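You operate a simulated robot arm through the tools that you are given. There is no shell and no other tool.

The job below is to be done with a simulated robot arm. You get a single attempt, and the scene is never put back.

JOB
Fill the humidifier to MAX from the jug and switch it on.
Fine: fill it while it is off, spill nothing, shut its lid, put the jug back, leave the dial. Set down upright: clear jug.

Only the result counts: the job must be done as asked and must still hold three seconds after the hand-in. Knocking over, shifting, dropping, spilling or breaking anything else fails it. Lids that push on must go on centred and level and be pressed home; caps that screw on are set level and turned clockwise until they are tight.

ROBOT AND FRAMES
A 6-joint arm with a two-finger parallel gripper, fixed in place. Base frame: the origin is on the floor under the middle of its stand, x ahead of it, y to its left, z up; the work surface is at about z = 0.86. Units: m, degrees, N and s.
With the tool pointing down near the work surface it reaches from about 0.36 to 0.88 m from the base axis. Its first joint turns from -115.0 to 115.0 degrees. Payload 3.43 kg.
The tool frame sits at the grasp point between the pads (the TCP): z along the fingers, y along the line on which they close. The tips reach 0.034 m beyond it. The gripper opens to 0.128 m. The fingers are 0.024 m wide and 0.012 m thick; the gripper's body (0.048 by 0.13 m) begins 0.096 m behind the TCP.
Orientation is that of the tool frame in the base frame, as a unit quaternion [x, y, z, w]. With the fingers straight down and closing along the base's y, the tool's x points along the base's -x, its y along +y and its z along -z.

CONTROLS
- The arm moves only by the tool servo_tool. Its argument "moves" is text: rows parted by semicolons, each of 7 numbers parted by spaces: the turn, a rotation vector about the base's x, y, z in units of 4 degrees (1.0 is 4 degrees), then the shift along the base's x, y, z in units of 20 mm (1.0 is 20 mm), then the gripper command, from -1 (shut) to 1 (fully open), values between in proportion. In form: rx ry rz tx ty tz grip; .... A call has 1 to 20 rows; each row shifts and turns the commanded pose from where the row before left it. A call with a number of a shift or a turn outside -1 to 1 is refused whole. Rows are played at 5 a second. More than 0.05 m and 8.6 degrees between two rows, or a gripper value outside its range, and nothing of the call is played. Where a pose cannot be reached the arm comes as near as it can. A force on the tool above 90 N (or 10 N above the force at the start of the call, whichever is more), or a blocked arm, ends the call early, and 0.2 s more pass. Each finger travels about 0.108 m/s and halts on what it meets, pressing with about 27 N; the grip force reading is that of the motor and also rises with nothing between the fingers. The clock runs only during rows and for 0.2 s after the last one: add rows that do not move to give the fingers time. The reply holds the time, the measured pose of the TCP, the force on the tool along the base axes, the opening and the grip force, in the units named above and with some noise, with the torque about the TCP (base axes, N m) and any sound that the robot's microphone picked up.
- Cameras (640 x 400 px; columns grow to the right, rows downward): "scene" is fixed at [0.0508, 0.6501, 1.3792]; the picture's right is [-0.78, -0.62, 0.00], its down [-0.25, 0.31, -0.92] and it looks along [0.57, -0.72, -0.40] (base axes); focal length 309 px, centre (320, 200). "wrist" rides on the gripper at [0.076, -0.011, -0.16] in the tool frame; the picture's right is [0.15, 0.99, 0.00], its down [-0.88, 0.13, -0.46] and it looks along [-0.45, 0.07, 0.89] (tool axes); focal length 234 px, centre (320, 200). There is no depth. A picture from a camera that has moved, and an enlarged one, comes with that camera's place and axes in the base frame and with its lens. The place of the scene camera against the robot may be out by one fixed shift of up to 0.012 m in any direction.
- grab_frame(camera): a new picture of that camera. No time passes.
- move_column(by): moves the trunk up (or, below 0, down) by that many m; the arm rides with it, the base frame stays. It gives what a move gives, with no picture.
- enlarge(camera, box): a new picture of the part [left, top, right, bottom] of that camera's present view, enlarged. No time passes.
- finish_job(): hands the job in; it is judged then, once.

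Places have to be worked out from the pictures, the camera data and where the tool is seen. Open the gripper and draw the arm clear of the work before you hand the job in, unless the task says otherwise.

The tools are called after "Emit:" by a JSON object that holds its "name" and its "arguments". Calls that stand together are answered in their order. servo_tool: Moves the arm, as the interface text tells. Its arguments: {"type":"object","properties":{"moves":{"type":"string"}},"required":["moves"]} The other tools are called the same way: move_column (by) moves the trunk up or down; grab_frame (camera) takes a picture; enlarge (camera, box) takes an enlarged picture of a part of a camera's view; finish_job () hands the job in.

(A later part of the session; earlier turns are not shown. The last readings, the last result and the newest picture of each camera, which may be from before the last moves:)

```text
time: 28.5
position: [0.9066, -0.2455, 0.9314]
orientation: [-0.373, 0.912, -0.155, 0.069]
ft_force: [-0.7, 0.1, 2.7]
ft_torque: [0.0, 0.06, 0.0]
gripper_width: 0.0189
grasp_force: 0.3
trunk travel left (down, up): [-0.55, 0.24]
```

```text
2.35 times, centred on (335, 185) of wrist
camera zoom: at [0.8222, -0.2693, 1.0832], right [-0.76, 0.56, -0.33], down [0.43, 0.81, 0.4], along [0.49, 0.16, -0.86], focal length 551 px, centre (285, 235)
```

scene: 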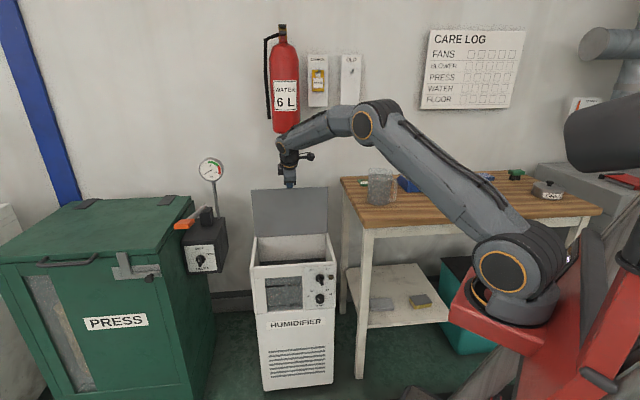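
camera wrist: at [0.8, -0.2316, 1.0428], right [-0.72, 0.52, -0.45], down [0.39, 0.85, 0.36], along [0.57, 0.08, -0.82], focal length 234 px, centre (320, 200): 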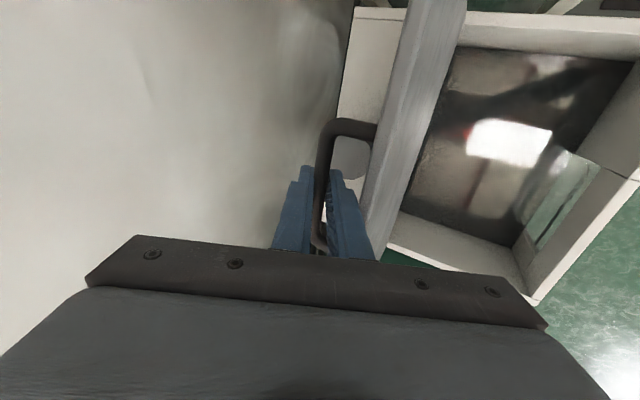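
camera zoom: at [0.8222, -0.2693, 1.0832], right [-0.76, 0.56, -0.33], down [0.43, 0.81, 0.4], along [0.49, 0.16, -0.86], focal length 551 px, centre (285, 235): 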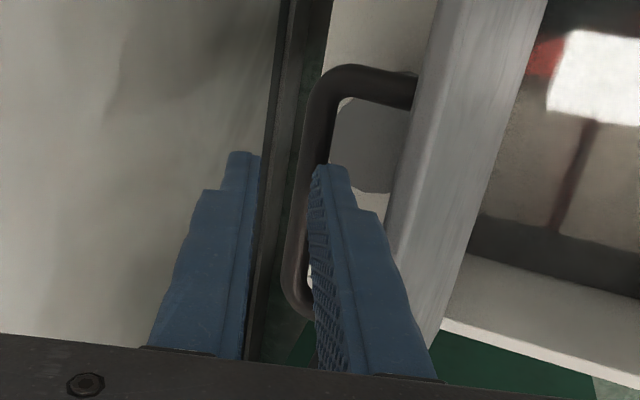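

The tool is completely free (force ≈ 0) and the lid holds. I withdraw the rest of the way up along the finger axis.

Emit:
{"name": "servo_tool", "arguments": {"moves": "0 0 0 -0.24 0.23 0.95 -0.7; 0 0 0 -0.24 0.23 0.95 -0.7; 0 0 0 -0.24 0.23 0.95 -0.7; 0 0 0 -0.24 0.23 0.95 -0.7; 0 0 0 0 0 0 -0.7"}}

Emit:
{"name": "grab_frame", "arguments": {"camera": "wrist"}}

Emit:
{"name": "grab_frame", "arguments": {"camera": "scene"}}

```text
time: 29.7
position: [0.8866, -0.2244, 0.9975]
orientation: [-0.373, 0.914, -0.148, 0.062]
ft_force: [0.2, -0.1, 0.3]
ft_torque: [-0.05, 0.0, 0.02]
gripper_width: 0.0193
grasp_force: 0.1
trunk travel left (down, up): [-0.55, 0.24]
```

```text
taken
camera wrist: at [0.8034, -0.2502, 1.1496], right [-0.76, 0.57, -0.31], down [0.44, 0.81, 0.39], along [0.48, 0.16, -0.86], focal length 234 px, centre (320, 200)
```

wrist: 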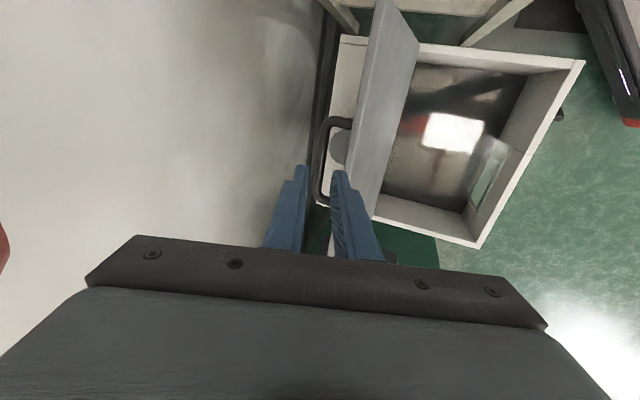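

```text
taken
```

scene: 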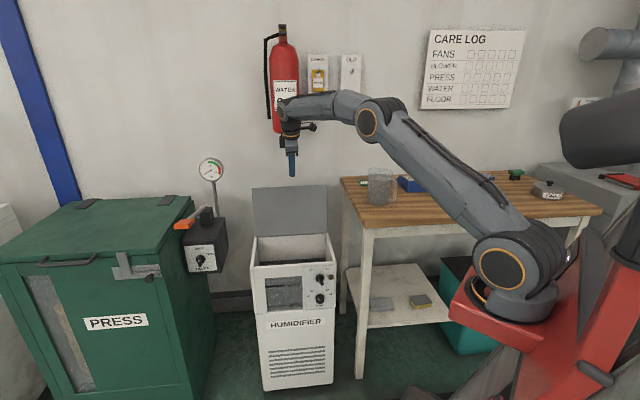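

The lid stands open by itself and the tank is accessible. Now I retract, untilt and yaw back, heading to a viewing pose for the jug.

Emit:
{"name": "servo_tool", "arguments": {"moves": "0.327 0.327 0 -0.9 0 0.6 -0.7; 0.327 0.327 0 -0.9 0 0.6 -0.7; 0.327 0.327 0 -0.9 0 0.6 -0.7; 0.327 0.327 0 -0.9 0 0.6 -0.7; 0.327 0.327 0 -0.9 0 0.6 -0.7; 0.327 0.327 0 -0.9 0 0.6 0; 0.327 0.327 0 -0.9 0 0.6 0; 0.327 0.327 0 -0.9 0 0.6 1; 0.327 0.327 0 -0.9 0 0.6 1; 0.327 0.327 0 -0.9 0 0.6 1"}}

Emit:
{"name": "servo_tool", "arguments": {"moves": "0 0 -0.9375 -0.886 -0.9375 0 1; 0 0 -0.9375 -0.886 -0.9375 0 1; 0 0 -0.9375 -0.886 -0.9375 0 1; 0 0 -0.9375 -0.886 -0.9375 0 1; 0 0 -0.9375 -0.886 -0.9375 0 1; 0 0 -0.9375 -0.886 -0.9375 0 1; 0 0 -0.9375 -0.886 -0.9375 0 1; 0 0 -0.9375 -0.886 -0.9375 0 1; 0 0 -0.9375 -0.886 -0.9375 0 1; 0 0 -0.9375 -0.886 -0.9375 0 1; 0 0 -0.9375 -0.886 -0.9375 0 1; 0 0 -0.9375 -0.886 -0.9375 0 1; 0 0 0 0 0 0 1"}}

Emit:
{"name": "grab_frame", "arguments": {"camera": "wrist"}}

Emit:
{"name": "grab_frame", "arguments": {"camera": "scene"}}

```text
time: 31.9
position: [0.7049, -0.2235, 1.1152]
orientation: [-0.379, 0.925, -0.001, 0.001]
ft_force: [0.0, 0.3, -0.8]
ft_torque: [-0.05, 0.0, -0.03]
gripper_width: 0.1284
grasp_force: 0.1
trunk travel left (down, up): [-0.55, 0.24]
```

```text
time: 34.7
position: [0.4937, -0.4487, 1.1158]
orientation: [0.005, 1.0, 0.0, 0.001]
ft_force: [-0.2, -0.2, 0.5]
ft_torque: [0.03, 0.0, -0.01]
gripper_width: 0.128
grasp_force: 0.1
trunk travel left (down, up): [-0.55, 0.24]
```

```text
taken
camera wrist: at [0.4163, -0.4601, 1.2744], right [-0.14, 0.99, 0.0], down [0.88, 0.12, 0.46], along [0.45, 0.06, -0.89], focal length 234 px, centre (320, 200)
```

wrist: 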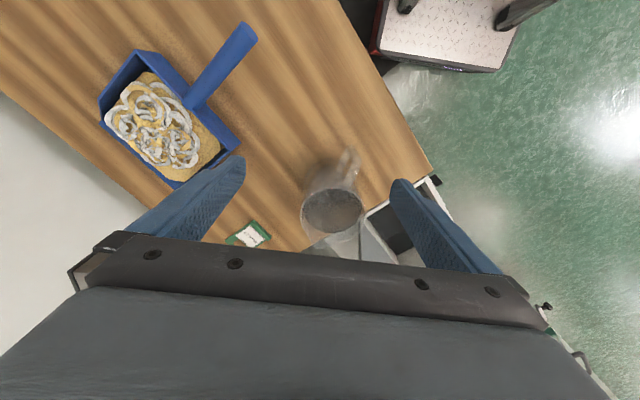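

```text
taken
```

scene: 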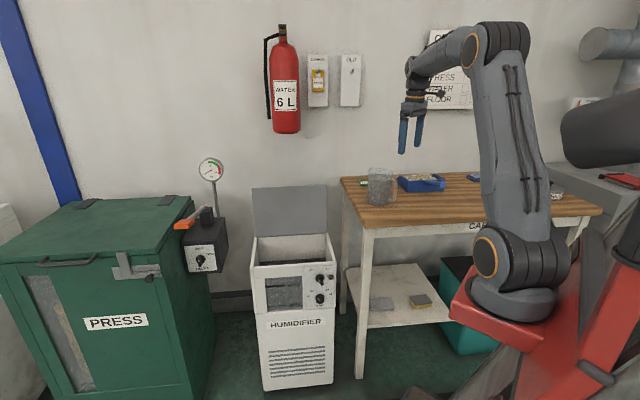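

The lid remains open. I enlarge the wrist view of the jug to find its exact place, handle and spout directions.

Emit:
{"name": "enlarge", "arguments": {"camera": "wrist", "box": [270, 130, 400, 260]}}

Emit:
{"name": "enlarge", "arguments": {"camera": "scene", "box": [355, 155, 415, 215]}}

Emit:
{"name": "enlarge", "arguments": {"camera": "scene", "box": [245, 225, 345, 320]}}

```text
3.08 times, centred on (335, 195) of wrist
camera zoom: at [0.4163, -0.4601, 1.2744], right [-0.14, 0.99, 0.0], down [0.88, 0.12, 0.46], along [0.45, 0.06, -0.89], focal length 720 px, centre (274, 215)
```

zoom: 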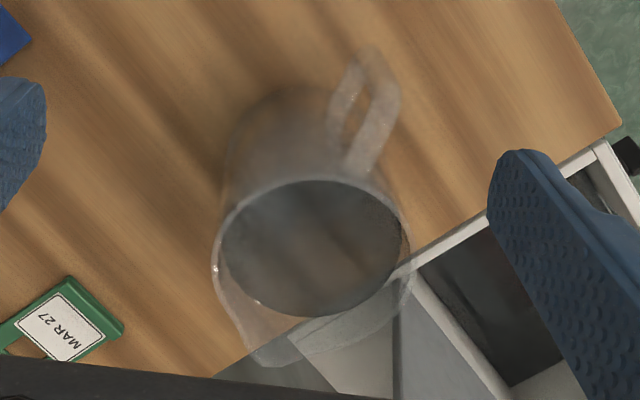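

```text
6.67 times, centred on (385, 185) of scene
camera zoom: at [0.0508, 0.6501, 1.3792], right [-0.78, -0.62, 0.0], down [-0.25, 0.31, -0.92], along [0.57, -0.72, -0.4], focal length 2063 px, centre (-113, 300)
```

zoom: 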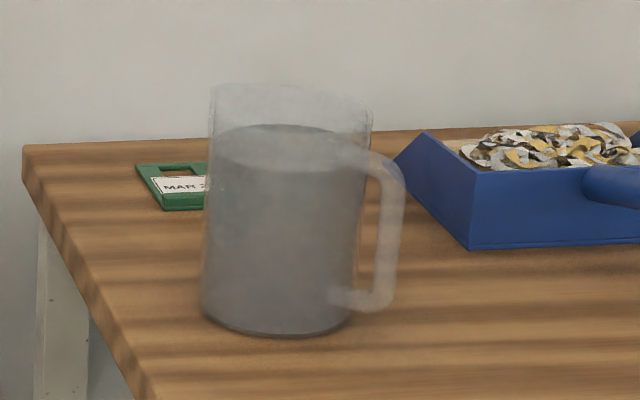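

```text
4.21 times, centred on (295, 272) of scene
camera zoom: at [0.0508, 0.6501, 1.3792], right [-0.78, -0.62, 0.0], down [-0.25, 0.31, -0.92], along [0.57, -0.72, -0.4], focal length 1303 px, centre (425, -105)
```

zoom: 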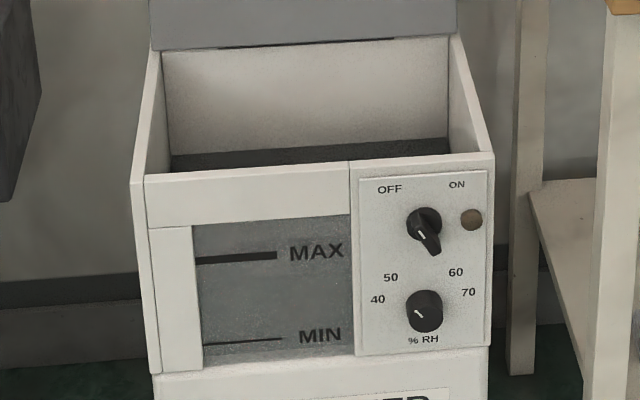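

The jug stands at about (0.586,-0.419), ~95 mm wide, 135 mm tall, water ~105 mm deep, handle toward ~164°, spout toward ~-16°. I want the spout facing the robot when pouring, so I turn the tool ~-196° above the jug (testing the last joint's range) before gripping.

Emit:
{"name": "servo_tool", "arguments": {"moves": "0 0 -1 0.1 0 0.3 1; 0 0 -1 0.1 0 0.3 1; 0 0 -1 0.1 0 0.3 1; 0 0 -1 0.1 0 0.3 1; 0 0 -1 0.1 0 0.3 1; 0 0 -1 0 0 0 1; 0 0 -1 0 0 0 1; 0 0 -1 0 0 0 1; 0 0 -1 0 0 0 1; 0 0 -1 0 0 0 1; 0 0 -1 0 0 0 1; 0 0 -1 0 0 0 1; 0 0 -1 0 0 0 1; 0 0 -1 0 0 0 1; 0 0 -1 0 0 0 1; 0 0 -1 0 0 0 1; 0 0 -1 0 0 0 1; 0 0 -1 0 0 0 1; 0 0 -1 0 0 0 1; 0 0 -1 0 0 0 1"}}

Emit:
{"name": "servo_tool", "arguments": {"moves": "0 0 -1 0 0 0 1; 0 0 -1 0 0 0 1; 0 0 -1 0 0 0 1; 0 0 -1 0 0 0 1; 0 0 -1 0 0 0 1; 0 0 -1 0 0 0 1; 0 0 -1 0 0 0 1; 0 0 -1 0 0 0 1; 0 0 -1 0 0 0 1; 0 0 -1 0 0 0 1; 0 0 -1 0 0 0 1; 0 0 -1 0 0 0 1; 0 0 -1 0 0 0 1; 0 0 -1 0 0 0 1; 0 0 -1 0 0 0 1; 0 0 -1 0 0 0 1; 0 0 -1 0 0 0 1; 0 0 -1 0 0 0 1; 0 0 -1 0 0 0 1; 0 0 -1 0 0 0 1"}}

```text
time: 38.9
position: [0.501, -0.4511, 1.1467]
orientation: [0.647, 0.763, 0.0, 0.002]
ft_force: [0.0, -0.1, 0.2]
ft_torque: [-0.03, -0.02, 0.0]
gripper_width: 0.128
grasp_force: 0.2
trunk travel left (down, up): [-0.55, 0.24]
```

```text
time: 43.1
position: [0.5002, -0.4504, 1.1466]
orientation: [0.986, 0.169, 0.0, 0.002]
ft_force: [0.3, -0.1, 0.6]
ft_torque: [0.0, 0.01, 0.0]
gripper_width: 0.1281
grasp_force: 0.1
trunk travel left (down, up): [-0.55, 0.24]
```

The wrist follows (yaw now -160°). I finish the turn to about -196° and move over the jug, keeping high.

Emit:
{"name": "servo_tool", "arguments": {"moves": "0 0 -1 0.48 0.172 0 1; 0 0 -1 0.48 0.172 0 1; 0 0 -1 0.48 0.172 0 1; 0 0 -1 0.48 0.172 0 1; 0 0 -1 0.48 0.172 0 1; 0 0 -1 0.48 0.172 0 1; 0 0 -1 0.48 0.172 0 1; 0 0 -1 0.48 0.172 0 1; 0 0 -0.875 0.48 0.172 0 1; 0 0 0 0 0 0 1"}}

Emit:
{"name": "grab_frame", "arguments": {"camera": "wrist"}}

Emit:
{"name": "grab_frame", "arguments": {"camera": "scene"}}

```text
time: 45.3
position: [0.5872, -0.4185, 1.1462]
orientation: [0.99, -0.14, -0.001, 0.002]
ft_force: [-0.2, -0.4, -0.3]
ft_torque: [0.05, 0.04, -0.03]
gripper_width: 0.1282
grasp_force: 0.1
trunk travel left (down, up): [-0.55, 0.24]
```

```text
taken
camera wrist: at [0.6634, -0.4286, 1.3041], right [-0.13, -0.99, 0.0], down [-0.88, 0.12, 0.46], along [-0.45, 0.06, -0.89], focal length 234 px, centre (320, 200)
```

wrist: 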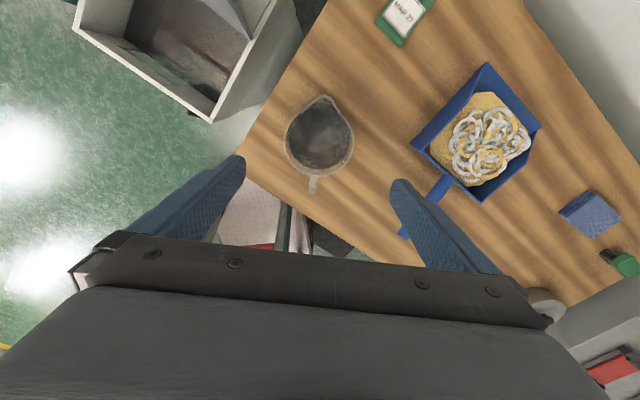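

```text
taken
```

scene: 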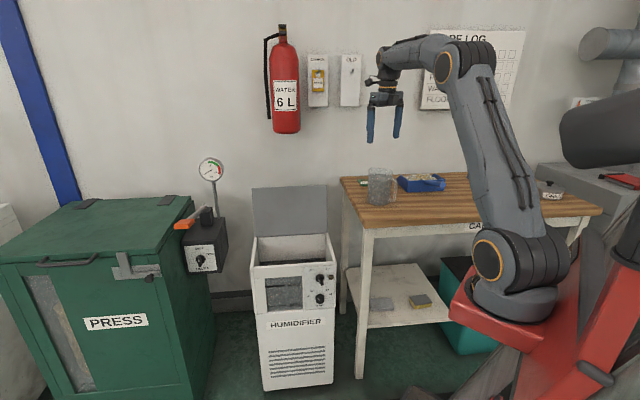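

The view from the spout side is clear. I enlarge to refine the jug's centre and orientation.

Emit:
{"name": "enlarge", "arguments": {"camera": "wrist", "box": [260, 75, 380, 205]}}

```text
3.08 times, centred on (320, 140) of wrist
camera zoom: at [0.6634, -0.4286, 1.3041], right [-0.13, -0.99, 0.0], down [-0.88, 0.12, 0.46], along [-0.45, 0.06, -0.89], focal length 720 px, centre (320, 385)
```

zoom: 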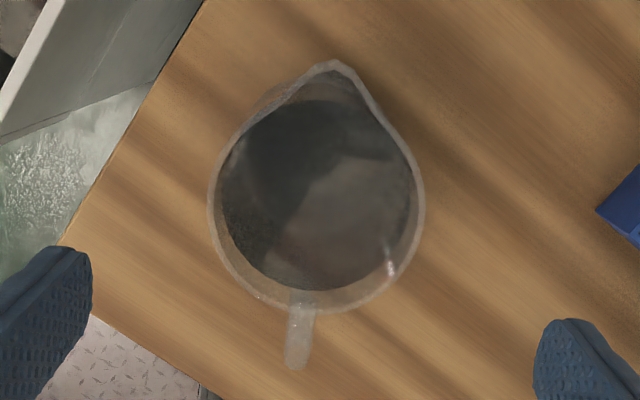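

Jug centre refined to (0.590,-0.419), rim diameter ~92 mm, axis within ~2° of the tool. I descend with the fingers fully open around the jug to z≈0.93.

Emit:
{"name": "servo_tool", "arguments": {"moves": "0 0 0 0.14 0 -0.9 1; 0 0 0 0 0 -0.9 1; 0 0 0 0 0 -0.9 1; 0 0 0 0 0 -0.9 1; 0 0 0 0 0 -0.9 1; 0 0 0 0 0 -0.9 1; 0 0 0 0 0 0 1"}}

Emit:
{"name": "enlarge", "arguments": {"camera": "scene", "box": [340, 120, 430, 215]}}

Emit:
{"name": "grab_frame", "arguments": {"camera": "wrist"}}

```text
time: 46.9
position: [0.5902, -0.4203, 1.0391]
orientation: [0.99, -0.139, -0.001, 0.0]
ft_force: [-0.4, 1.0, 0.4]
ft_torque: [-0.02, 0.03, -0.01]
gripper_width: 0.1277
grasp_force: 0.0
trunk travel left (down, up): [-0.55, 0.24]
```

```text
4.21 times, centred on (385, 168) of scene
camera zoom: at [0.0508, 0.6501, 1.3792], right [-0.78, -0.62, 0.0], down [-0.25, 0.31, -0.92], along [0.57, -0.72, -0.4], focal length 1303 px, centre (46, 337)
```

zoom: 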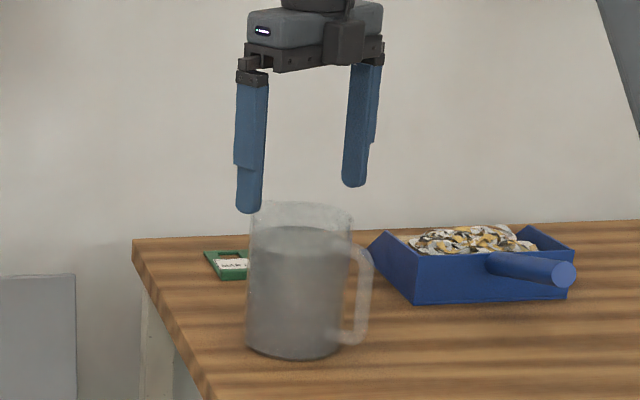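

```text
taken
camera wrist: at [0.6663, -0.4313, 1.1976], right [-0.13, -0.99, 0.0], down [-0.88, 0.12, 0.46], along [-0.45, 0.06, -0.89], focal length 234 px, centre (320, 200)
```

wrist: 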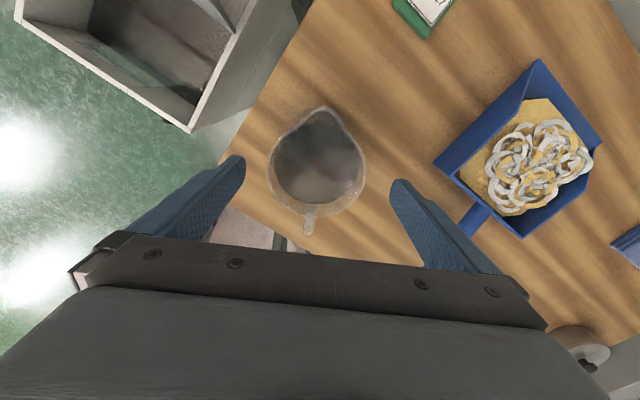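

The jug is centred between the fingers. I continue descending to about z=0.925.

Emit:
{"name": "servo_tool", "arguments": {"moves": "0 0 0 0 0.03 -0.95 1; 0 0 0 0 0.03 -0.95 1; 0 0 0 0 0 -0.95 1; 0 0 0 0 0 -0.95 1; 0 0 0 0 0 -0.95 1; 0 0 0 0 0 -0.95 1; 0 0 0 0 0 0 1"}}

Emit:
{"name": "enlarge", "arguments": {"camera": "scene", "box": [340, 120, 430, 215]}}

Emit:
{"name": "grab_frame", "arguments": {"camera": "wrist"}}

```text
time: 48.5
position: [0.5908, -0.4195, 0.9266]
orientation: [0.99, -0.139, 0.0, 0.001]
ft_force: [0.3, 0.0, 0.1]
ft_torque: [0.0, 0.02, -0.01]
gripper_width: 0.128
grasp_force: 0.0
trunk travel left (down, up): [-0.55, 0.24]
```

```text
4.21 times, centred on (385, 168) of scene
camera zoom: at [0.0508, 0.6501, 1.3792], right [-0.78, -0.62, 0.0], down [-0.25, 0.31, -0.92], along [0.57, -0.72, -0.4], focal length 1303 px, centre (46, 337)
```

zoom: 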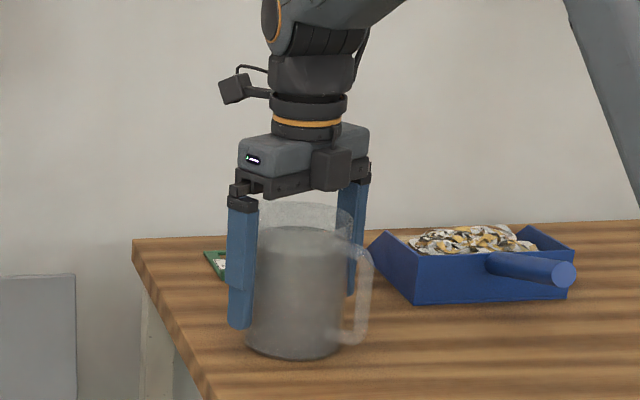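

```text
taken
camera wrist: at [0.6663, -0.4289, 1.0841], right [-0.13, -0.99, 0.0], down [-0.88, 0.12, 0.46], along [-0.45, 0.06, -0.89], focal length 234 px, centre (320, 200)
```

wrist: 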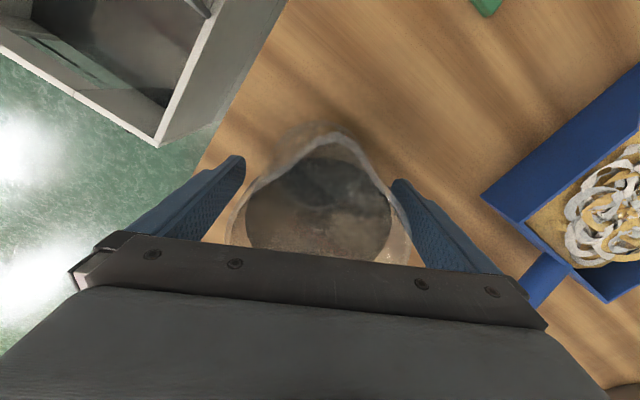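

Well placed, TCP roughly at the filled jug's centre of mass height. I close on the body.

Emit:
{"name": "servo_tool", "arguments": {"moves": "0 0 0 0 0 0 0.6; 0 0 0 0 0 0 0.5; 0 0 0 0 0 0 0.42; 0 0 0 0 0 0 0.3; 0 0 0 0 0 0 -1; 0 0 0 0 0 0 -1; 0 0 0 0 0 0 -1"}}

Emit:
{"name": "enlarge", "arguments": {"camera": "scene", "box": [340, 120, 430, 215]}}

Emit:
{"name": "grab_frame", "arguments": {"camera": "wrist"}}

```text
time: 50.1
position: [0.5912, -0.4187, 0.927]
orientation: [0.99, -0.139, 0.0, 0.002]
ft_force: [-3.6, 3.3, 4.1]
ft_torque: [0.65, 0.03, 0.14]
gripper_width: 0.0958
grasp_force: 27.2
trunk travel left (down, up): [-0.55, 0.24]
```

```text
4.21 times, centred on (385, 168) of scene
camera zoom: at [0.0508, 0.6501, 1.3792], right [-0.78, -0.62, 0.0], down [-0.25, 0.31, -0.92], along [0.57, -0.72, -0.4], focal length 1303 px, centre (46, 337)
```

zoom: 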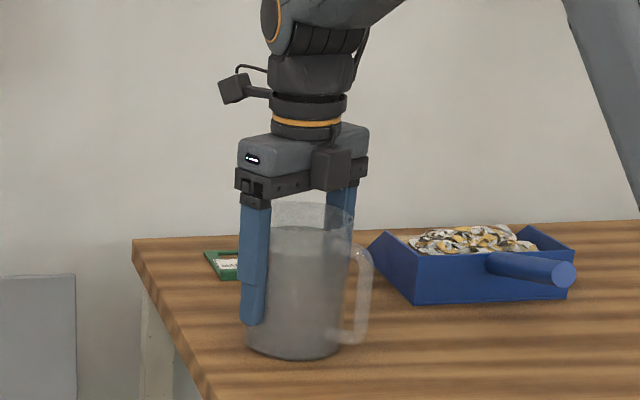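

```text
taken
camera wrist: at [0.6665, -0.4285, 1.0844], right [-0.13, -0.99, 0.0], down [-0.88, 0.12, 0.46], along [-0.45, 0.06, -0.89], focal length 234 px, centre (320, 200)
```

wrist: 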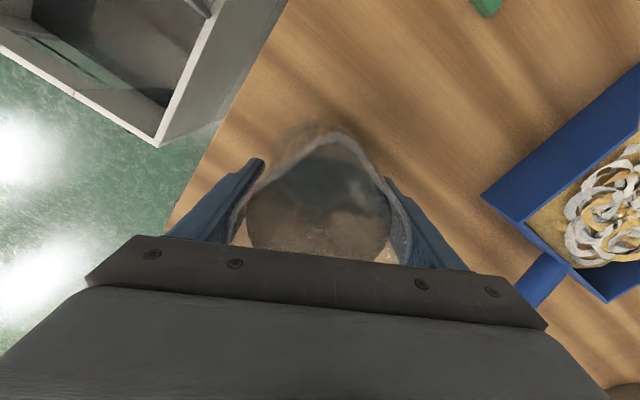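

Gripped at 95.8 mm. I lift gently by 20 mm to check the hold and read the weight.

Emit:
{"name": "servo_tool", "arguments": {"moves": "0 0 0 0 0 0.25 -1; 0 0 0 0 0 0.25 -1; 0 0 0 0 0 0.5 -1; 0 0 0 0 0 0 -1; 0 0 0 0 0 0 -1"}}

Emit:
{"name": "enlarge", "arguments": {"camera": "scene", "box": [340, 120, 430, 215]}}

```text
time: 51.3
position: [0.5894, -0.4191, 0.945]
orientation: [0.99, -0.139, 0.0, 0.002]
ft_force: [0.5, -2.5, 3.4]
ft_torque: [0.23, -0.11, 0.01]
gripper_width: 0.0959
grasp_force: 26.6
trunk travel left (down, up): [-0.55, 0.24]
```

```text
4.21 times, centred on (385, 168) of scene
camera zoom: at [0.0508, 0.6501, 1.3792], right [-0.78, -0.62, 0.0], down [-0.25, 0.31, -0.92], along [0.57, -0.72, -0.4], focal length 1303 px, centre (46, 337)
```

zoom: 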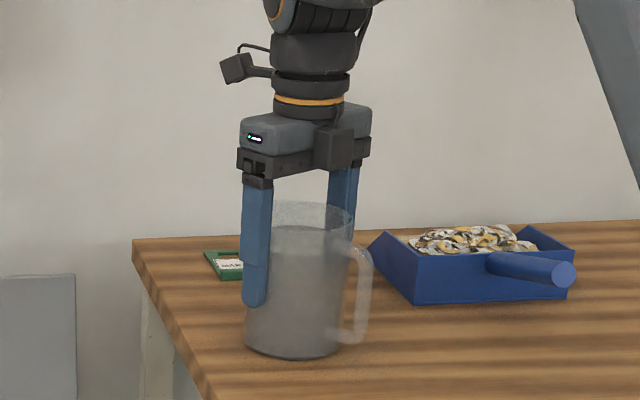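

The fingers slid up along the jug without lifting it. I check the picture in detail before another try.

Emit:
{"name": "enlarge", "arguments": {"camera": "scene", "box": [355, 155, 415, 215]}}

Emit:
{"name": "grab_frame", "arguments": {"camera": "wrist"}}

```text
6.67 times, centred on (385, 185) of scene
camera zoom: at [0.0508, 0.6501, 1.3792], right [-0.78, -0.62, 0.0], down [-0.25, 0.31, -0.92], along [0.57, -0.72, -0.4], focal length 2063 px, centre (-113, 300)
```

zoom: 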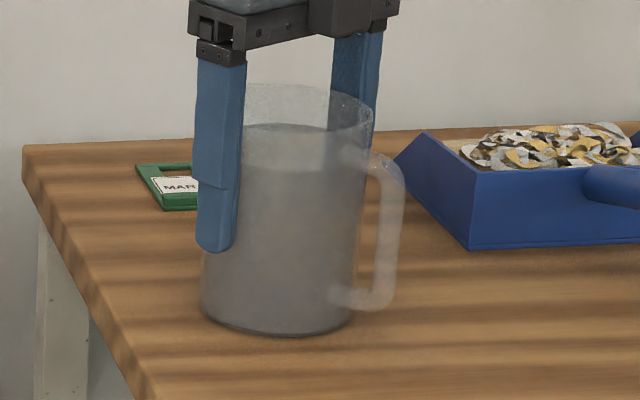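

```text
taken
camera wrist: at [0.6657, -0.4288, 1.1037], right [-0.13, -0.99, 0.0], down [-0.88, 0.12, 0.45], along [-0.45, 0.06, -0.89], focal length 234 px, centre (320, 200)
```

wrist: 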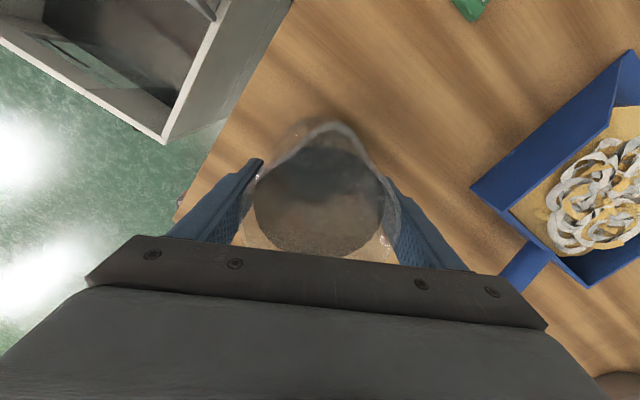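

I test how much vertical friction the grip gives: first lower the fingers back down on the jug by ~20 mm, then measure during a tiny lift.

Emit:
{"name": "servo_tool", "arguments": {"moves": "0 0 0 0 0 -0.3 -1; 0 0 0 0 0 -0.3 -1"}}

Emit:
{"name": "servo_tool", "arguments": {"moves": "0 0 0 0 0 0.15 -1"}}

Emit:
{"name": "servo_tool", "arguments": {"moves": "0 0 0 0 0 0.15 -1"}}

```text
time: 51.9
position: [0.5899, -0.4184, 0.9305]
orientation: [0.99, -0.141, -0.001, 0.001]
ft_force: [-0.6, 2.5, 23.2]
ft_torque: [1.63, -0.26, 0.0]
gripper_width: 0.0955
grasp_force: 27.4
trunk travel left (down, up): [-0.55, 0.24]
```

```text
time: 52.3
position: [0.5892, -0.4188, 0.9327]
orientation: [0.99, -0.139, -0.003, 0.0]
ft_force: [1.2, 0.4, -6.7]
ft_torque: [0.0, -0.07, -0.01]
gripper_width: 0.0958
grasp_force: 27.0
trunk travel left (down, up): [-0.55, 0.24]
```

```text
time: 52.7
position: [0.5882, -0.4185, 0.9364]
orientation: [0.99, -0.139, -0.001, 0.0]
ft_force: [0.6, 0.3, -7.8]
ft_torque: [-0.02, -0.12, -0.02]
gripper_width: 0.0958
grasp_force: 26.9
trunk travel left (down, up): [-0.55, 0.24]
```

Pressing down shows +23 N friction but lifting shows only about -7 N, which may be the jug's weight itself. I look whether the jug is off the table.

Emit:
{"name": "enlarge", "arguments": {"camera": "scene", "box": [355, 155, 415, 215]}}

```text
6.67 times, centred on (385, 185) of scene
camera zoom: at [0.0508, 0.6501, 1.3792], right [-0.78, -0.62, 0.0], down [-0.25, 0.31, -0.92], along [0.57, -0.72, -0.4], focal length 2063 px, centre (-113, 300)
```

zoom: 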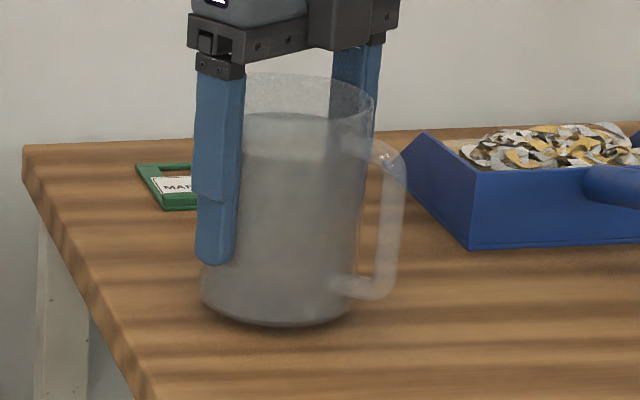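

The jug is actually off the table now (weight ≈7.5 N). I hold for a second to see whether it slips.

Emit:
{"name": "servo_tool", "arguments": {"moves": "0 0 0 0 0 0 -1; 0 0 0 0 0 0 -1; 0 0 0 0 0 0 -1; 0 0 0 0 0 0 -1; 0 0 0 0 0 0 -1"}}

Emit:
{"name": "enlarge", "arguments": {"camera": "scene", "box": [355, 155, 415, 215]}}

```text
time: 53.9
position: [0.5893, -0.4184, 0.9372]
orientation: [0.99, -0.139, 0.0, 0.0]
ft_force: [0.3, -0.3, -7.6]
ft_torque: [-0.06, -0.14, 0.02]
gripper_width: 0.0959
grasp_force: 27.3
trunk travel left (down, up): [-0.55, 0.24]
```

```text
6.67 times, centred on (385, 185) of scene
camera zoom: at [0.0508, 0.6501, 1.3792], right [-0.78, -0.62, 0.0], down [-0.25, 0.31, -0.92], along [0.57, -0.72, -0.4], focal length 2063 px, centre (-113, 300)
```

zoom: 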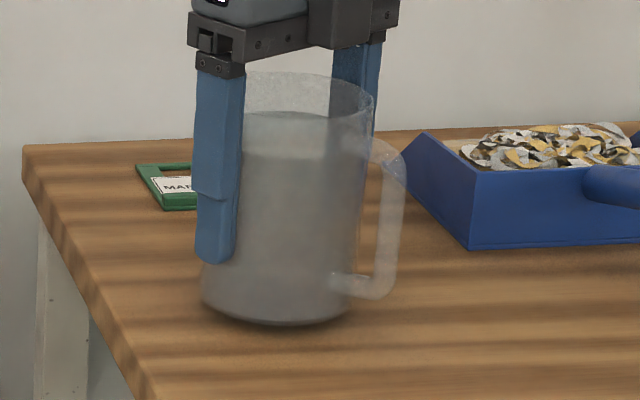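

The hold is stable. Before pouring I take a strong zoom of the humidifier window as a baseline for the water level.

Emit:
{"name": "enlarge", "arguments": {"camera": "scene", "box": [262, 272, 306, 318]}}

Emit:
{"name": "enlarge", "arguments": {"camera": "scene", "box": [250, 228, 340, 275]}}

Emit:
{"name": "enlarge", "arguments": {"camera": "wrist", "box": [0, 0, 220, 150]}}

```text
8.70 times, centred on (284, 295) of scene
camera zoom: at [0.0508, 0.6501, 1.3792], right [-0.78, -0.62, 0.0], down [-0.25, 0.31, -0.92], along [0.57, -0.72, -0.4], focal length 2690 px, centre (633, -626)
```

zoom: 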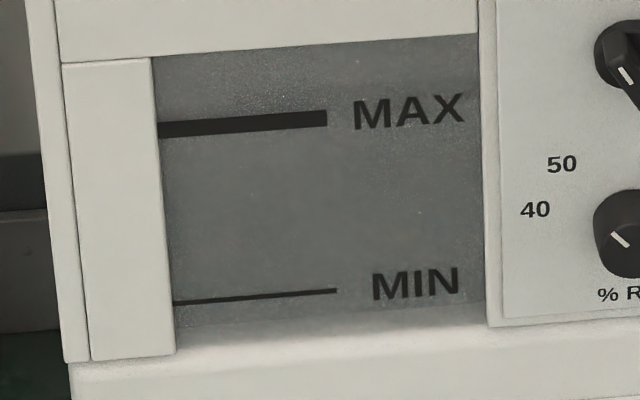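

```text
7.11 times, centred on (295, 252) of scene
camera zoom: at [0.0508, 0.6501, 1.3792], right [-0.78, -0.62, 0.0], down [-0.25, 0.31, -0.92], along [0.57, -0.72, -0.4], focal length 2200 px, centre (498, -166)
```

zoom: 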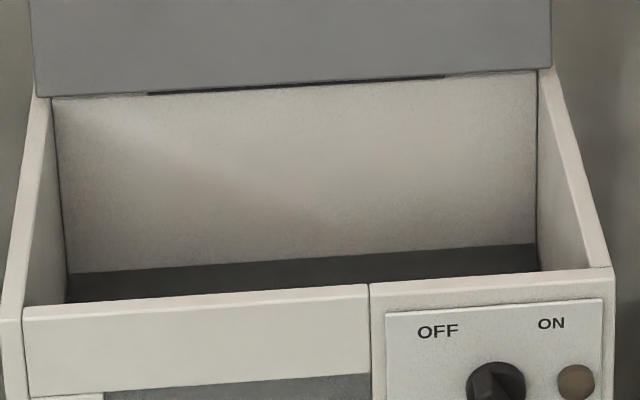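

```text
2.67 times, centred on (110, 75) of wrist
camera zoom: at [0.6654, -0.4282, 1.0967], right [-0.13, -0.99, 0.0], down [-0.88, 0.12, 0.46], along [-0.45, 0.06, -0.89], focal length 624 px, centre (880, 533)
```

zoom: 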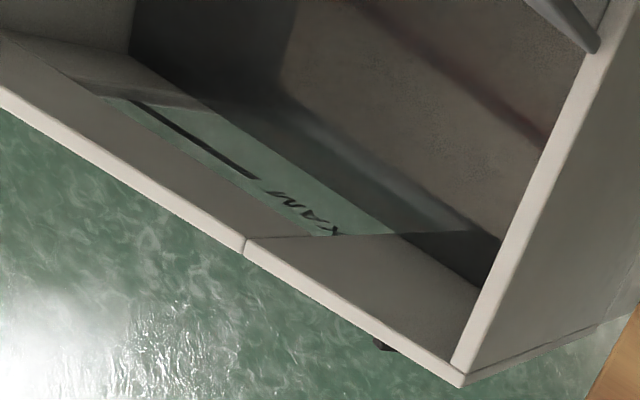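

The water surface inside sits a few cm below the MAX mark (z≈0.585 vs ≈0.62). I lift the jug gently to clear everything.

Emit:
{"name": "servo_tool", "arguments": {"moves": "0 0 0 0 0 0.1 -1; 0 0 0 0 0 0.2 -1; 0 0 0 0 0 0.3 -1; 0 0 0 0 0 0.4 -1; 0 0 0 0 0 0.5 -1; 0 0 0 0 0 0.5 -1; 0 0 0 0 0 0.5 -1; 0 0 0 0 0 0.5 -1; 0 0 0 0 0 0.5 -1; 0 0 0 0 0 0.5 -1; 0 0 0 0 0 0.4 -1; 0 0 0 0 0 0.2 -1; 0 0 0 0 0 0.1 -1; 0 0 0 0 0 0 -1"}}

Emit:
{"name": "enlarge", "arguments": {"camera": "scene", "box": [340, 100, 430, 215]}}

```text
time: 56.9
position: [0.5894, -0.419, 1.032]
orientation: [0.99, -0.14, 0.0, 0.001]
ft_force: [0.4, -0.5, -7.6]
ft_torque: [-0.06, -0.12, 0.0]
gripper_width: 0.0957
grasp_force: 27.7
trunk travel left (down, up): [-0.55, 0.24]
```

```text
3.48 times, centred on (385, 158) of scene
camera zoom: at [0.0508, 0.6501, 1.3792], right [-0.78, -0.62, 0.0], down [-0.25, 0.31, -0.92], along [0.57, -0.72, -0.4], focal length 1076 px, centre (94, 348)
```

zoom: 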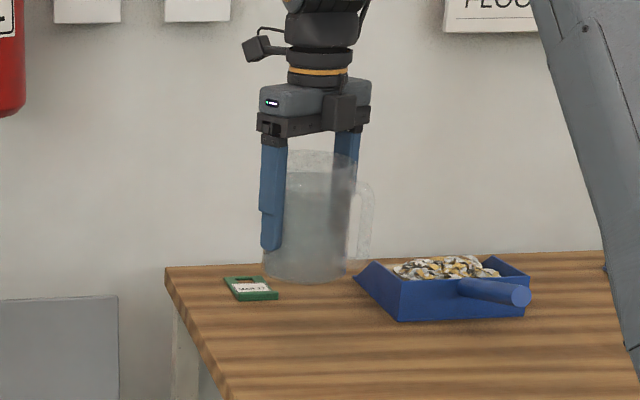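

Held firmly. Now I turn the jug so the spout faces the robot side, first in place with gradual start, rising slightly.

Emit:
{"name": "servo_tool", "arguments": {"moves": "0 0 0.25 0 0 0.08 -1; 0 0 0.5 0 0 0.08 -1; 0 0 0.75 0 0 0.08 -1; 0 0 1 0 0 0.08 -1; 0 0 1 0 0 0.08 -1; 0 0 1 0 0 0.08 -1; 0 0 1 0 0 0.08 -1; 0 0 1 0 0 0.08 -1; 0 0 1 0 0 0.08 -1; 0 0 1 0 0 0.08 -1; 0 0 1 0 0 0.08 -1; 0 0 1 0 0 0.08 -1; 0 0 1 0 0 0.08 -1; 0 0 1 0 0 0.08 -1; 0 0 1 0 0 0.08 -1; 0 0 1 0 0 0.08 -1; 0 0 1 0 0 0.08 -1; 0 0 1 0 0 0.08 -1; 0 0 1 0 0 0.08 -1; 0 0 1 0 0 0.08 -1"}}

Emit:
{"name": "servo_tool", "arguments": {"moves": "0 0 1 0.1 0.15 0 -1; 0 0 1 0.2 0.3 0 -1; 0 0 1 0.3 0.4 0 -1; 0 0 1 0.34 0.448 0 -1; 0 0 1 0.34 0.448 0 -1; 0 0 1 0.34 0.448 0 -1; 0 0 1 0.34 0.448 0 -1; 0 0 1 0.34 0.448 0 -1; 0 0 1 0.34 0.448 0 -1; 0 0 1 0.34 0.448 0 -1; 0 0 1 0.34 0.448 0 -1; 0 0 1 0.34 0.448 0 -1; 0 0 1 0.34 0.448 0 -1; 0 0 1 0.34 0.448 0 -1; 0 0 1 0.34 0.448 0 -1; 0 0 1 0.34 0.448 0 -1; 0 0 1 0.34 0.448 0 -1; 0 0 1 0.34 0.448 0 -1; 0 0 1 0.34 0.448 0 -1; 0 0 1 0.34 0.448 0 -1"}}

Emit:
{"name": "grab_frame", "arguments": {"camera": "scene"}}

```text
time: 61.1
position: [0.5916, -0.4187, 1.0642]
orientation: [0.875, 0.485, 0.0, 0.002]
ft_force: [0.7, 0.8, -7.1]
ft_torque: [0.07, -0.09, 0.0]
gripper_width: 0.0961
grasp_force: 27.3
trunk travel left (down, up): [-0.55, 0.24]
```

```text
time: 65.3
position: [0.7174, -0.2496, 1.062]
orientation: [0.358, 0.934, 0.001, 0.001]
ft_force: [-0.3, 0.1, -7.6]
ft_torque: [0.04, 0.09, 0.02]
gripper_width: 0.0959
grasp_force: 27.4
trunk travel left (down, up): [-0.55, 0.24]
```

```text
taken
```

scene: 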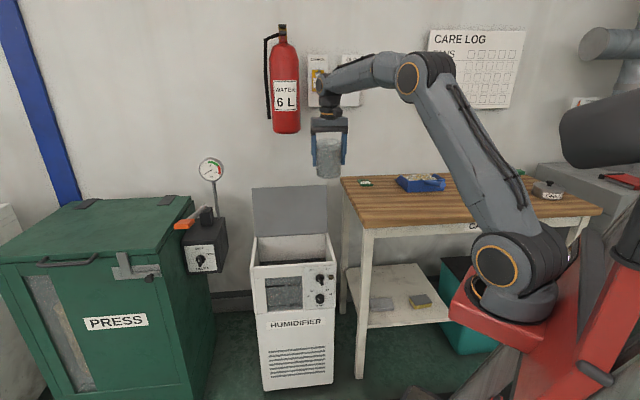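

Spout now at about yaw -42°. I finish turning to +20° and bring the jug above the tank.

Emit:
{"name": "servo_tool", "arguments": {"moves": "0 0 1 0.389 0.51 0 -1; 0 0 1 0.389 0.51 0 -1; 0 0 1 0.389 0.51 0 -1; 0 0 1 0.389 0.51 0 -1; 0 0 1 0.389 0.51 0 -1; 0 0 1 0.389 0.51 0 -1; 0 0 1 0.389 0.51 0 -1; 0 0 1 0.389 0.51 0 -1; 0 0 1 0.389 0.51 0 -1; 0 0 1 0.389 0.51 0 -1; 0 0 1 0.389 0.51 0 -1; 0 0 1 0.389 0.51 0 -1; 0 0 1 0.389 0.51 0 -1; 0 0 1 0.3 0.4 0 -1; 0 0 0.75 0.2 0.25 0 -1; 0 0 0.25 0.1 0.1 0 -1; 0 0 0 0 0 0 -1"}}

Emit:
{"name": "grab_frame", "arguments": {"camera": "scene"}}

Emit:
{"name": "grab_frame", "arguments": {"camera": "wrist"}}

```text
time: 68.9
position: [0.8316, -0.101, 1.0631]
orientation: [-0.156, 0.988, 0.001, 0.001]
ft_force: [0.4, 0.5, -7.6]
ft_torque: [-0.03, 0.12, -0.01]
gripper_width: 0.0958
grasp_force: 27.0
trunk travel left (down, up): [-0.55, 0.24]
```

```text
taken
```

scene: 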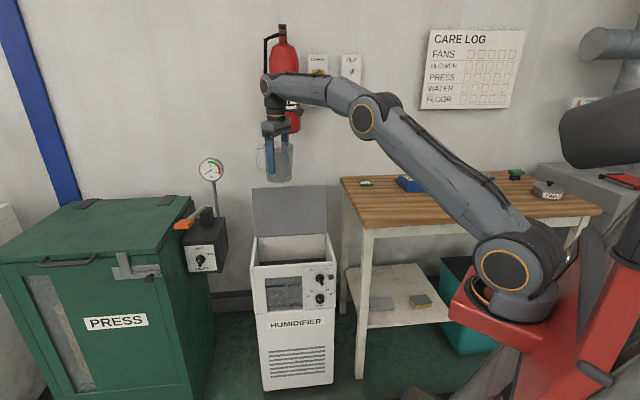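

```text
taken
camera wrist: at [0.7632, -0.1357, 1.2217], right [-0.44, 0.9, 0.0], down [0.8, 0.4, 0.46], along [0.41, 0.2, -0.89], focal length 234 px, centre (320, 200)
```

wrist: 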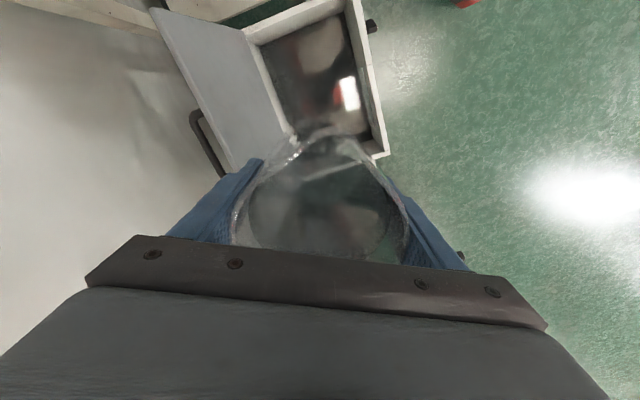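

The jug is above the tank with the spout toward it. I lower it gently to z≈0.835, keeping clear of the lid.

Emit:
{"name": "servo_tool", "arguments": {"moves": "0 0 0 0 0 -0.3 -1; 0 0 0 0 0 -0.6 -1; 0 0 0 0 0 -0.75 -1; 0 0 0 0 0 -0.75 -1; 0 0 0 0 0 -0.75 -1; 0 0 0 0 0 -0.75 -1; 0 0 0 0 0 -0.75 -1; 0 0 0 0 0 -0.75 -1; 0 0 0 0 0 -0.75 -1; 0 0 0 0 0 -0.75 -1; 0 0 0 0 0 -0.75 -1; 0 0 0 0 0 -0.75 -1; 0 0 0 0 0 -0.75 -1; 0 0 0 0 0 -0.75 -1; 0 0 0 0 0 -0.6 -1; 0 0 0 0 0 -0.4 -1; 0 0 0 0 0 -0.2 -1; 0 0 0 0 0 0 -1"}}

Emit:
{"name": "enlarge", "arguments": {"camera": "scene", "box": [230, 130, 350, 280]}}

Emit:
{"name": "grab_frame", "arguments": {"camera": "wrist"}}

```text
time: 72.7
position: [0.8334, -0.102, 0.8413]
orientation: [-0.157, 0.988, -0.001, 0.001]
ft_force: [0.3, 0.5, -7.2]
ft_torque: [-0.02, 0.12, -0.01]
gripper_width: 0.0956
grasp_force: 26.7
trunk travel left (down, up): [-0.55, 0.24]
```

```text
2.67 times, centred on (290, 205) of scene
camera zoom: at [0.0508, 0.6501, 1.3792], right [-0.78, -0.62, 0.0], down [-0.25, 0.31, -0.92], along [0.57, -0.72, -0.4], focal length 825 px, centre (400, 187)
```

zoom: 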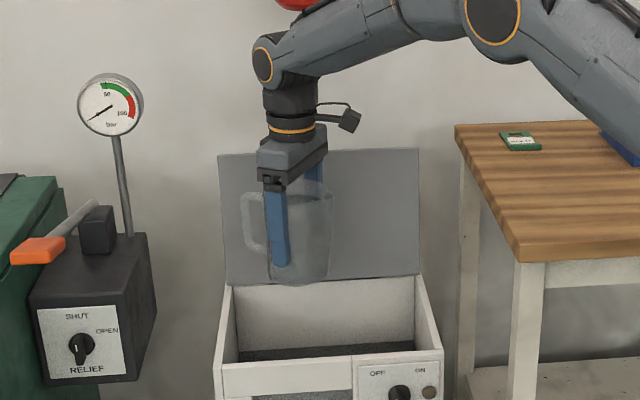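

```text
taken
camera wrist: at [0.7647, -0.1365, 0.9995], right [-0.44, 0.9, 0.0], down [0.8, 0.4, 0.46], along [0.41, 0.2, -0.89], focal length 234 px, centre (320, 200)
```

wrist: 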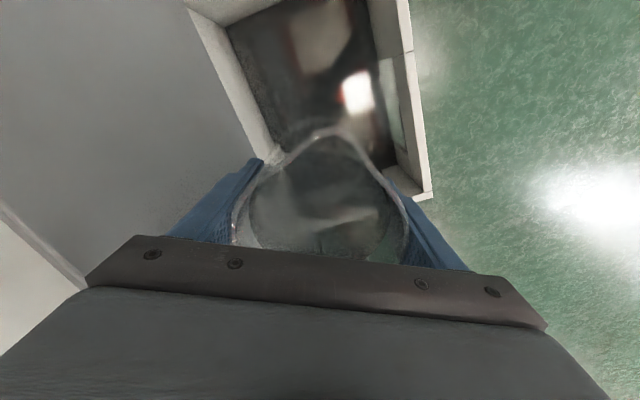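

Clear of the lid; the spout is over the tank interior. I tilt to ~24° (still below the pouring angle) while shifting slightly left and lower.

Emit:
{"name": "servo_tool", "arguments": {"moves": "0.093 -0.285 0 0.0885 0.0885 -0.155 -1; 0.185 -0.571 0 0.0885 0.0885 -0.155 -1; 0.185 -0.571 0 0.0885 0.0885 -0.155 -1; 0.185 -0.571 0 0.0885 0.0885 -0.155 -1; 0.185 -0.571 0 0.0885 0.0885 -0.155 -1; 0.185 -0.571 0 0.0885 0.0885 -0.155 -1; 0.185 -0.571 0 0.0885 0.0885 -0.155 -1; 0.185 -0.571 0 0.0885 0.0885 -0.155 -1; 0.185 -0.571 0 0.0885 0.0885 -0.155 -1; 0.185 -0.571 0 0.0885 0.0885 -0.155 -1; 0.093 -0.285 0 0 0 0 -1; 0 0 0 0 0 0 -1"}}

Emit:
{"name": "enlarge", "arguments": {"camera": "scene", "box": [230, 150, 350, 310]}}

Emit:
{"name": "grab_frame", "arguments": {"camera": "wrist"}}

```text
time: 75.3
position: [0.8503, -0.0831, 0.8107]
orientation: [-0.153, 0.966, 0.033, 0.206]
ft_force: [0.1, 0.2, -7.3]
ft_torque: [-0.02, 0.19, 0.04]
gripper_width: 0.0957
grasp_force: 27.1
trunk travel left (down, up): [-0.55, 0.24]
```

```text
2.50 times, centred on (290, 230) of scene
camera zoom: at [0.0508, 0.6501, 1.3792], right [-0.78, -0.62, 0.0], down [-0.25, 0.31, -0.92], along [0.57, -0.72, -0.4], focal length 774 px, centre (395, 125)
```

zoom: 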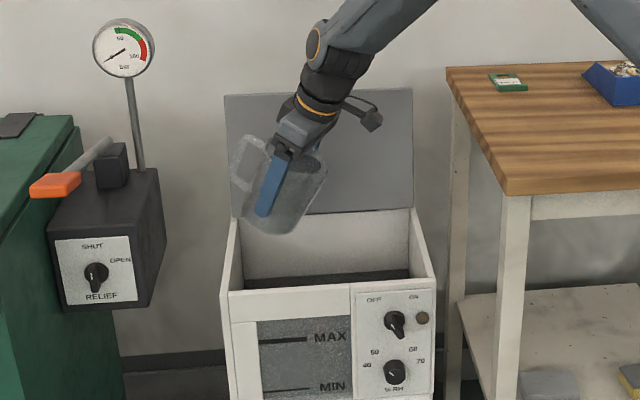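

```text
taken
camera wrist: at [0.7263, -0.1365, 0.9244], right [-0.43, 0.9, -0.06], down [0.55, 0.31, 0.78], along [0.72, 0.3, -0.63], focal length 234 px, centre (320, 200)
```

wrist: 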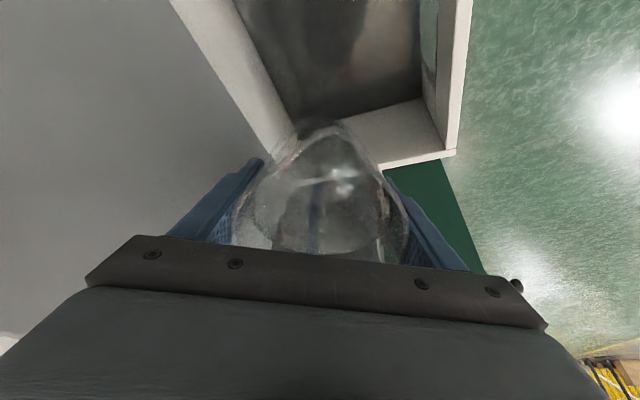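

No pour yet (weight 7.3–7.6 N). I tilt in small steps now, checking the weight after each.

Emit:
{"name": "servo_tool", "arguments": {"moves": "0.155 -0.476 0 0 0 0 -1; 0.155 -0.476 0 0 0 0 -1; 0 0 0 0 0 0 -1; 0 0 0 0 0 0 -1"}}

Emit:
{"name": "enlarge", "arguments": {"camera": "scene", "box": [230, 150, 350, 310]}}

```text
time: 76.3
position: [0.8513, -0.0837, 0.8111]
orientation: [-0.153, 0.958, 0.038, 0.239]
ft_force: [-0.4, 0.3, -7.7]
ft_torque: [-0.04, 0.12, -0.02]
gripper_width: 0.0956
grasp_force: 26.8
trunk travel left (down, up): [-0.55, 0.24]
```

```text
2.50 times, centred on (290, 230) of scene
camera zoom: at [0.0508, 0.6501, 1.3792], right [-0.78, -0.62, 0.0], down [-0.25, 0.31, -0.92], along [0.57, -0.72, -0.4], focal length 774 px, centre (395, 125)
```

zoom: 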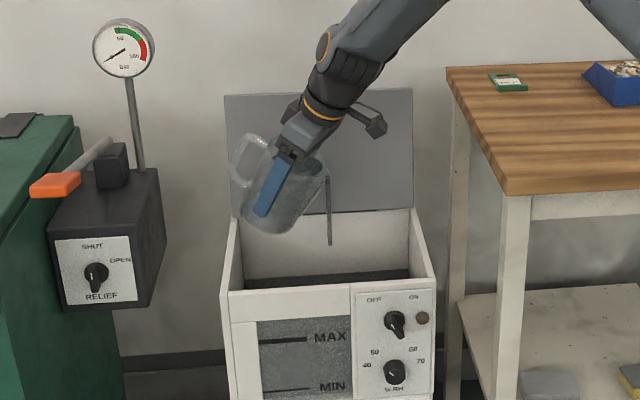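

A thin stream has started from the spout, falling inside the tank. I wait a bit to see flow and landing.

Emit:
{"name": "servo_tool", "arguments": {"moves": "0 0 0 0 0 0 -1; 0 0 0 0 0 0 -1; 0 0 0 0 0 0 -1"}}

Emit:
{"name": "enlarge", "arguments": {"camera": "scene", "box": [240, 190, 350, 310]}}

Emit:
{"name": "grab_frame", "arguments": {"camera": "wrist"}}

```text
time: 77.1
position: [0.8502, -0.0822, 0.8109]
orientation: [-0.152, 0.958, 0.038, 0.239]
ft_force: [0.1, 0.0, -8.0]
ft_torque: [-0.07, 0.15, 0.0]
gripper_width: 0.0957
grasp_force: 27.1
trunk travel left (down, up): [-0.55, 0.24]
```

```text
3.33 times, centred on (295, 250) of scene
camera zoom: at [0.0508, 0.6501, 1.3792], right [-0.78, -0.62, 0.0], down [-0.25, 0.31, -0.92], along [0.57, -0.72, -0.4], focal length 1031 px, centre (403, 33)
```

zoom: 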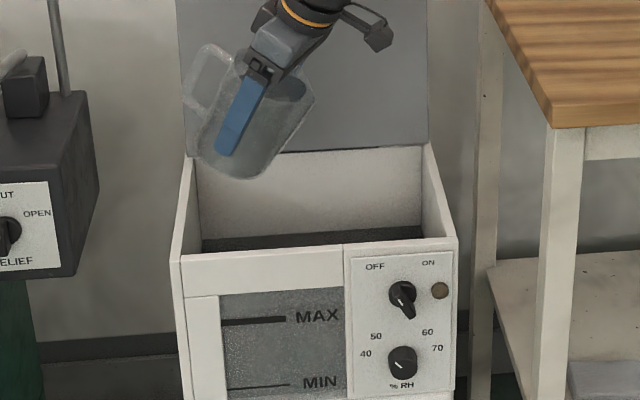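

```text
taken
camera wrist: at [0.7193, -0.1381, 0.915], right [-0.43, 0.9, -0.07], down [0.5, 0.3, 0.82], along [0.76, 0.32, -0.57], focal length 234 px, centre (320, 200)
```

wrist: 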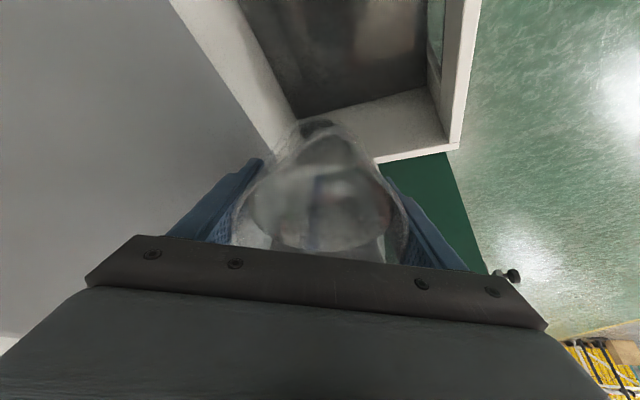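

The flow stopped at equilibrium — pouring is quasi-static, so each tilt step gives a limited amount. I keep tilting in small steps with pauses.

Emit:
{"name": "servo_tool", "arguments": {"moves": "0.155 -0.476 0 0 0 0 -1; 0.155 -0.476 0 0 0 0 -1; 0 0 0 0 0 0 -1; 0 0 0 0 0 0 -1; 0 0 0 0 0 0 -1"}}

Emit:
{"name": "enlarge", "arguments": {"camera": "scene", "box": [240, 190, 350, 310]}}

```text
time: 78.3
position: [0.8497, -0.0833, 0.8111]
orientation: [-0.151, 0.949, 0.044, 0.272]
ft_force: [-0.3, 0.1, -6.4]
ft_torque: [-0.05, 0.17, 0.01]
gripper_width: 0.0958
grasp_force: 26.8
trunk travel left (down, up): [-0.55, 0.24]
```

```text
3.33 times, centred on (295, 250) of scene
camera zoom: at [0.0508, 0.6501, 1.3792], right [-0.78, -0.62, 0.0], down [-0.25, 0.31, -0.92], along [0.57, -0.72, -0.4], focal length 1031 px, centre (403, 33)
```

zoom: 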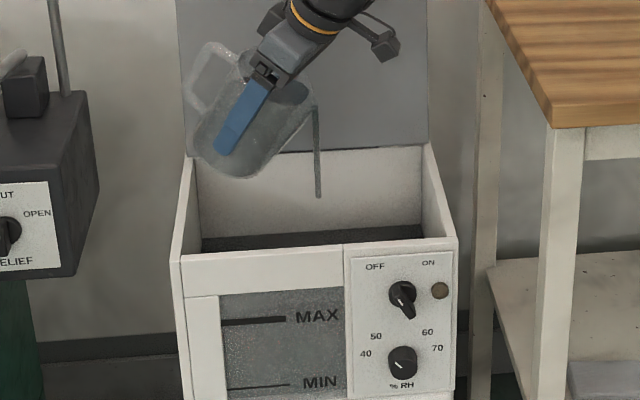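

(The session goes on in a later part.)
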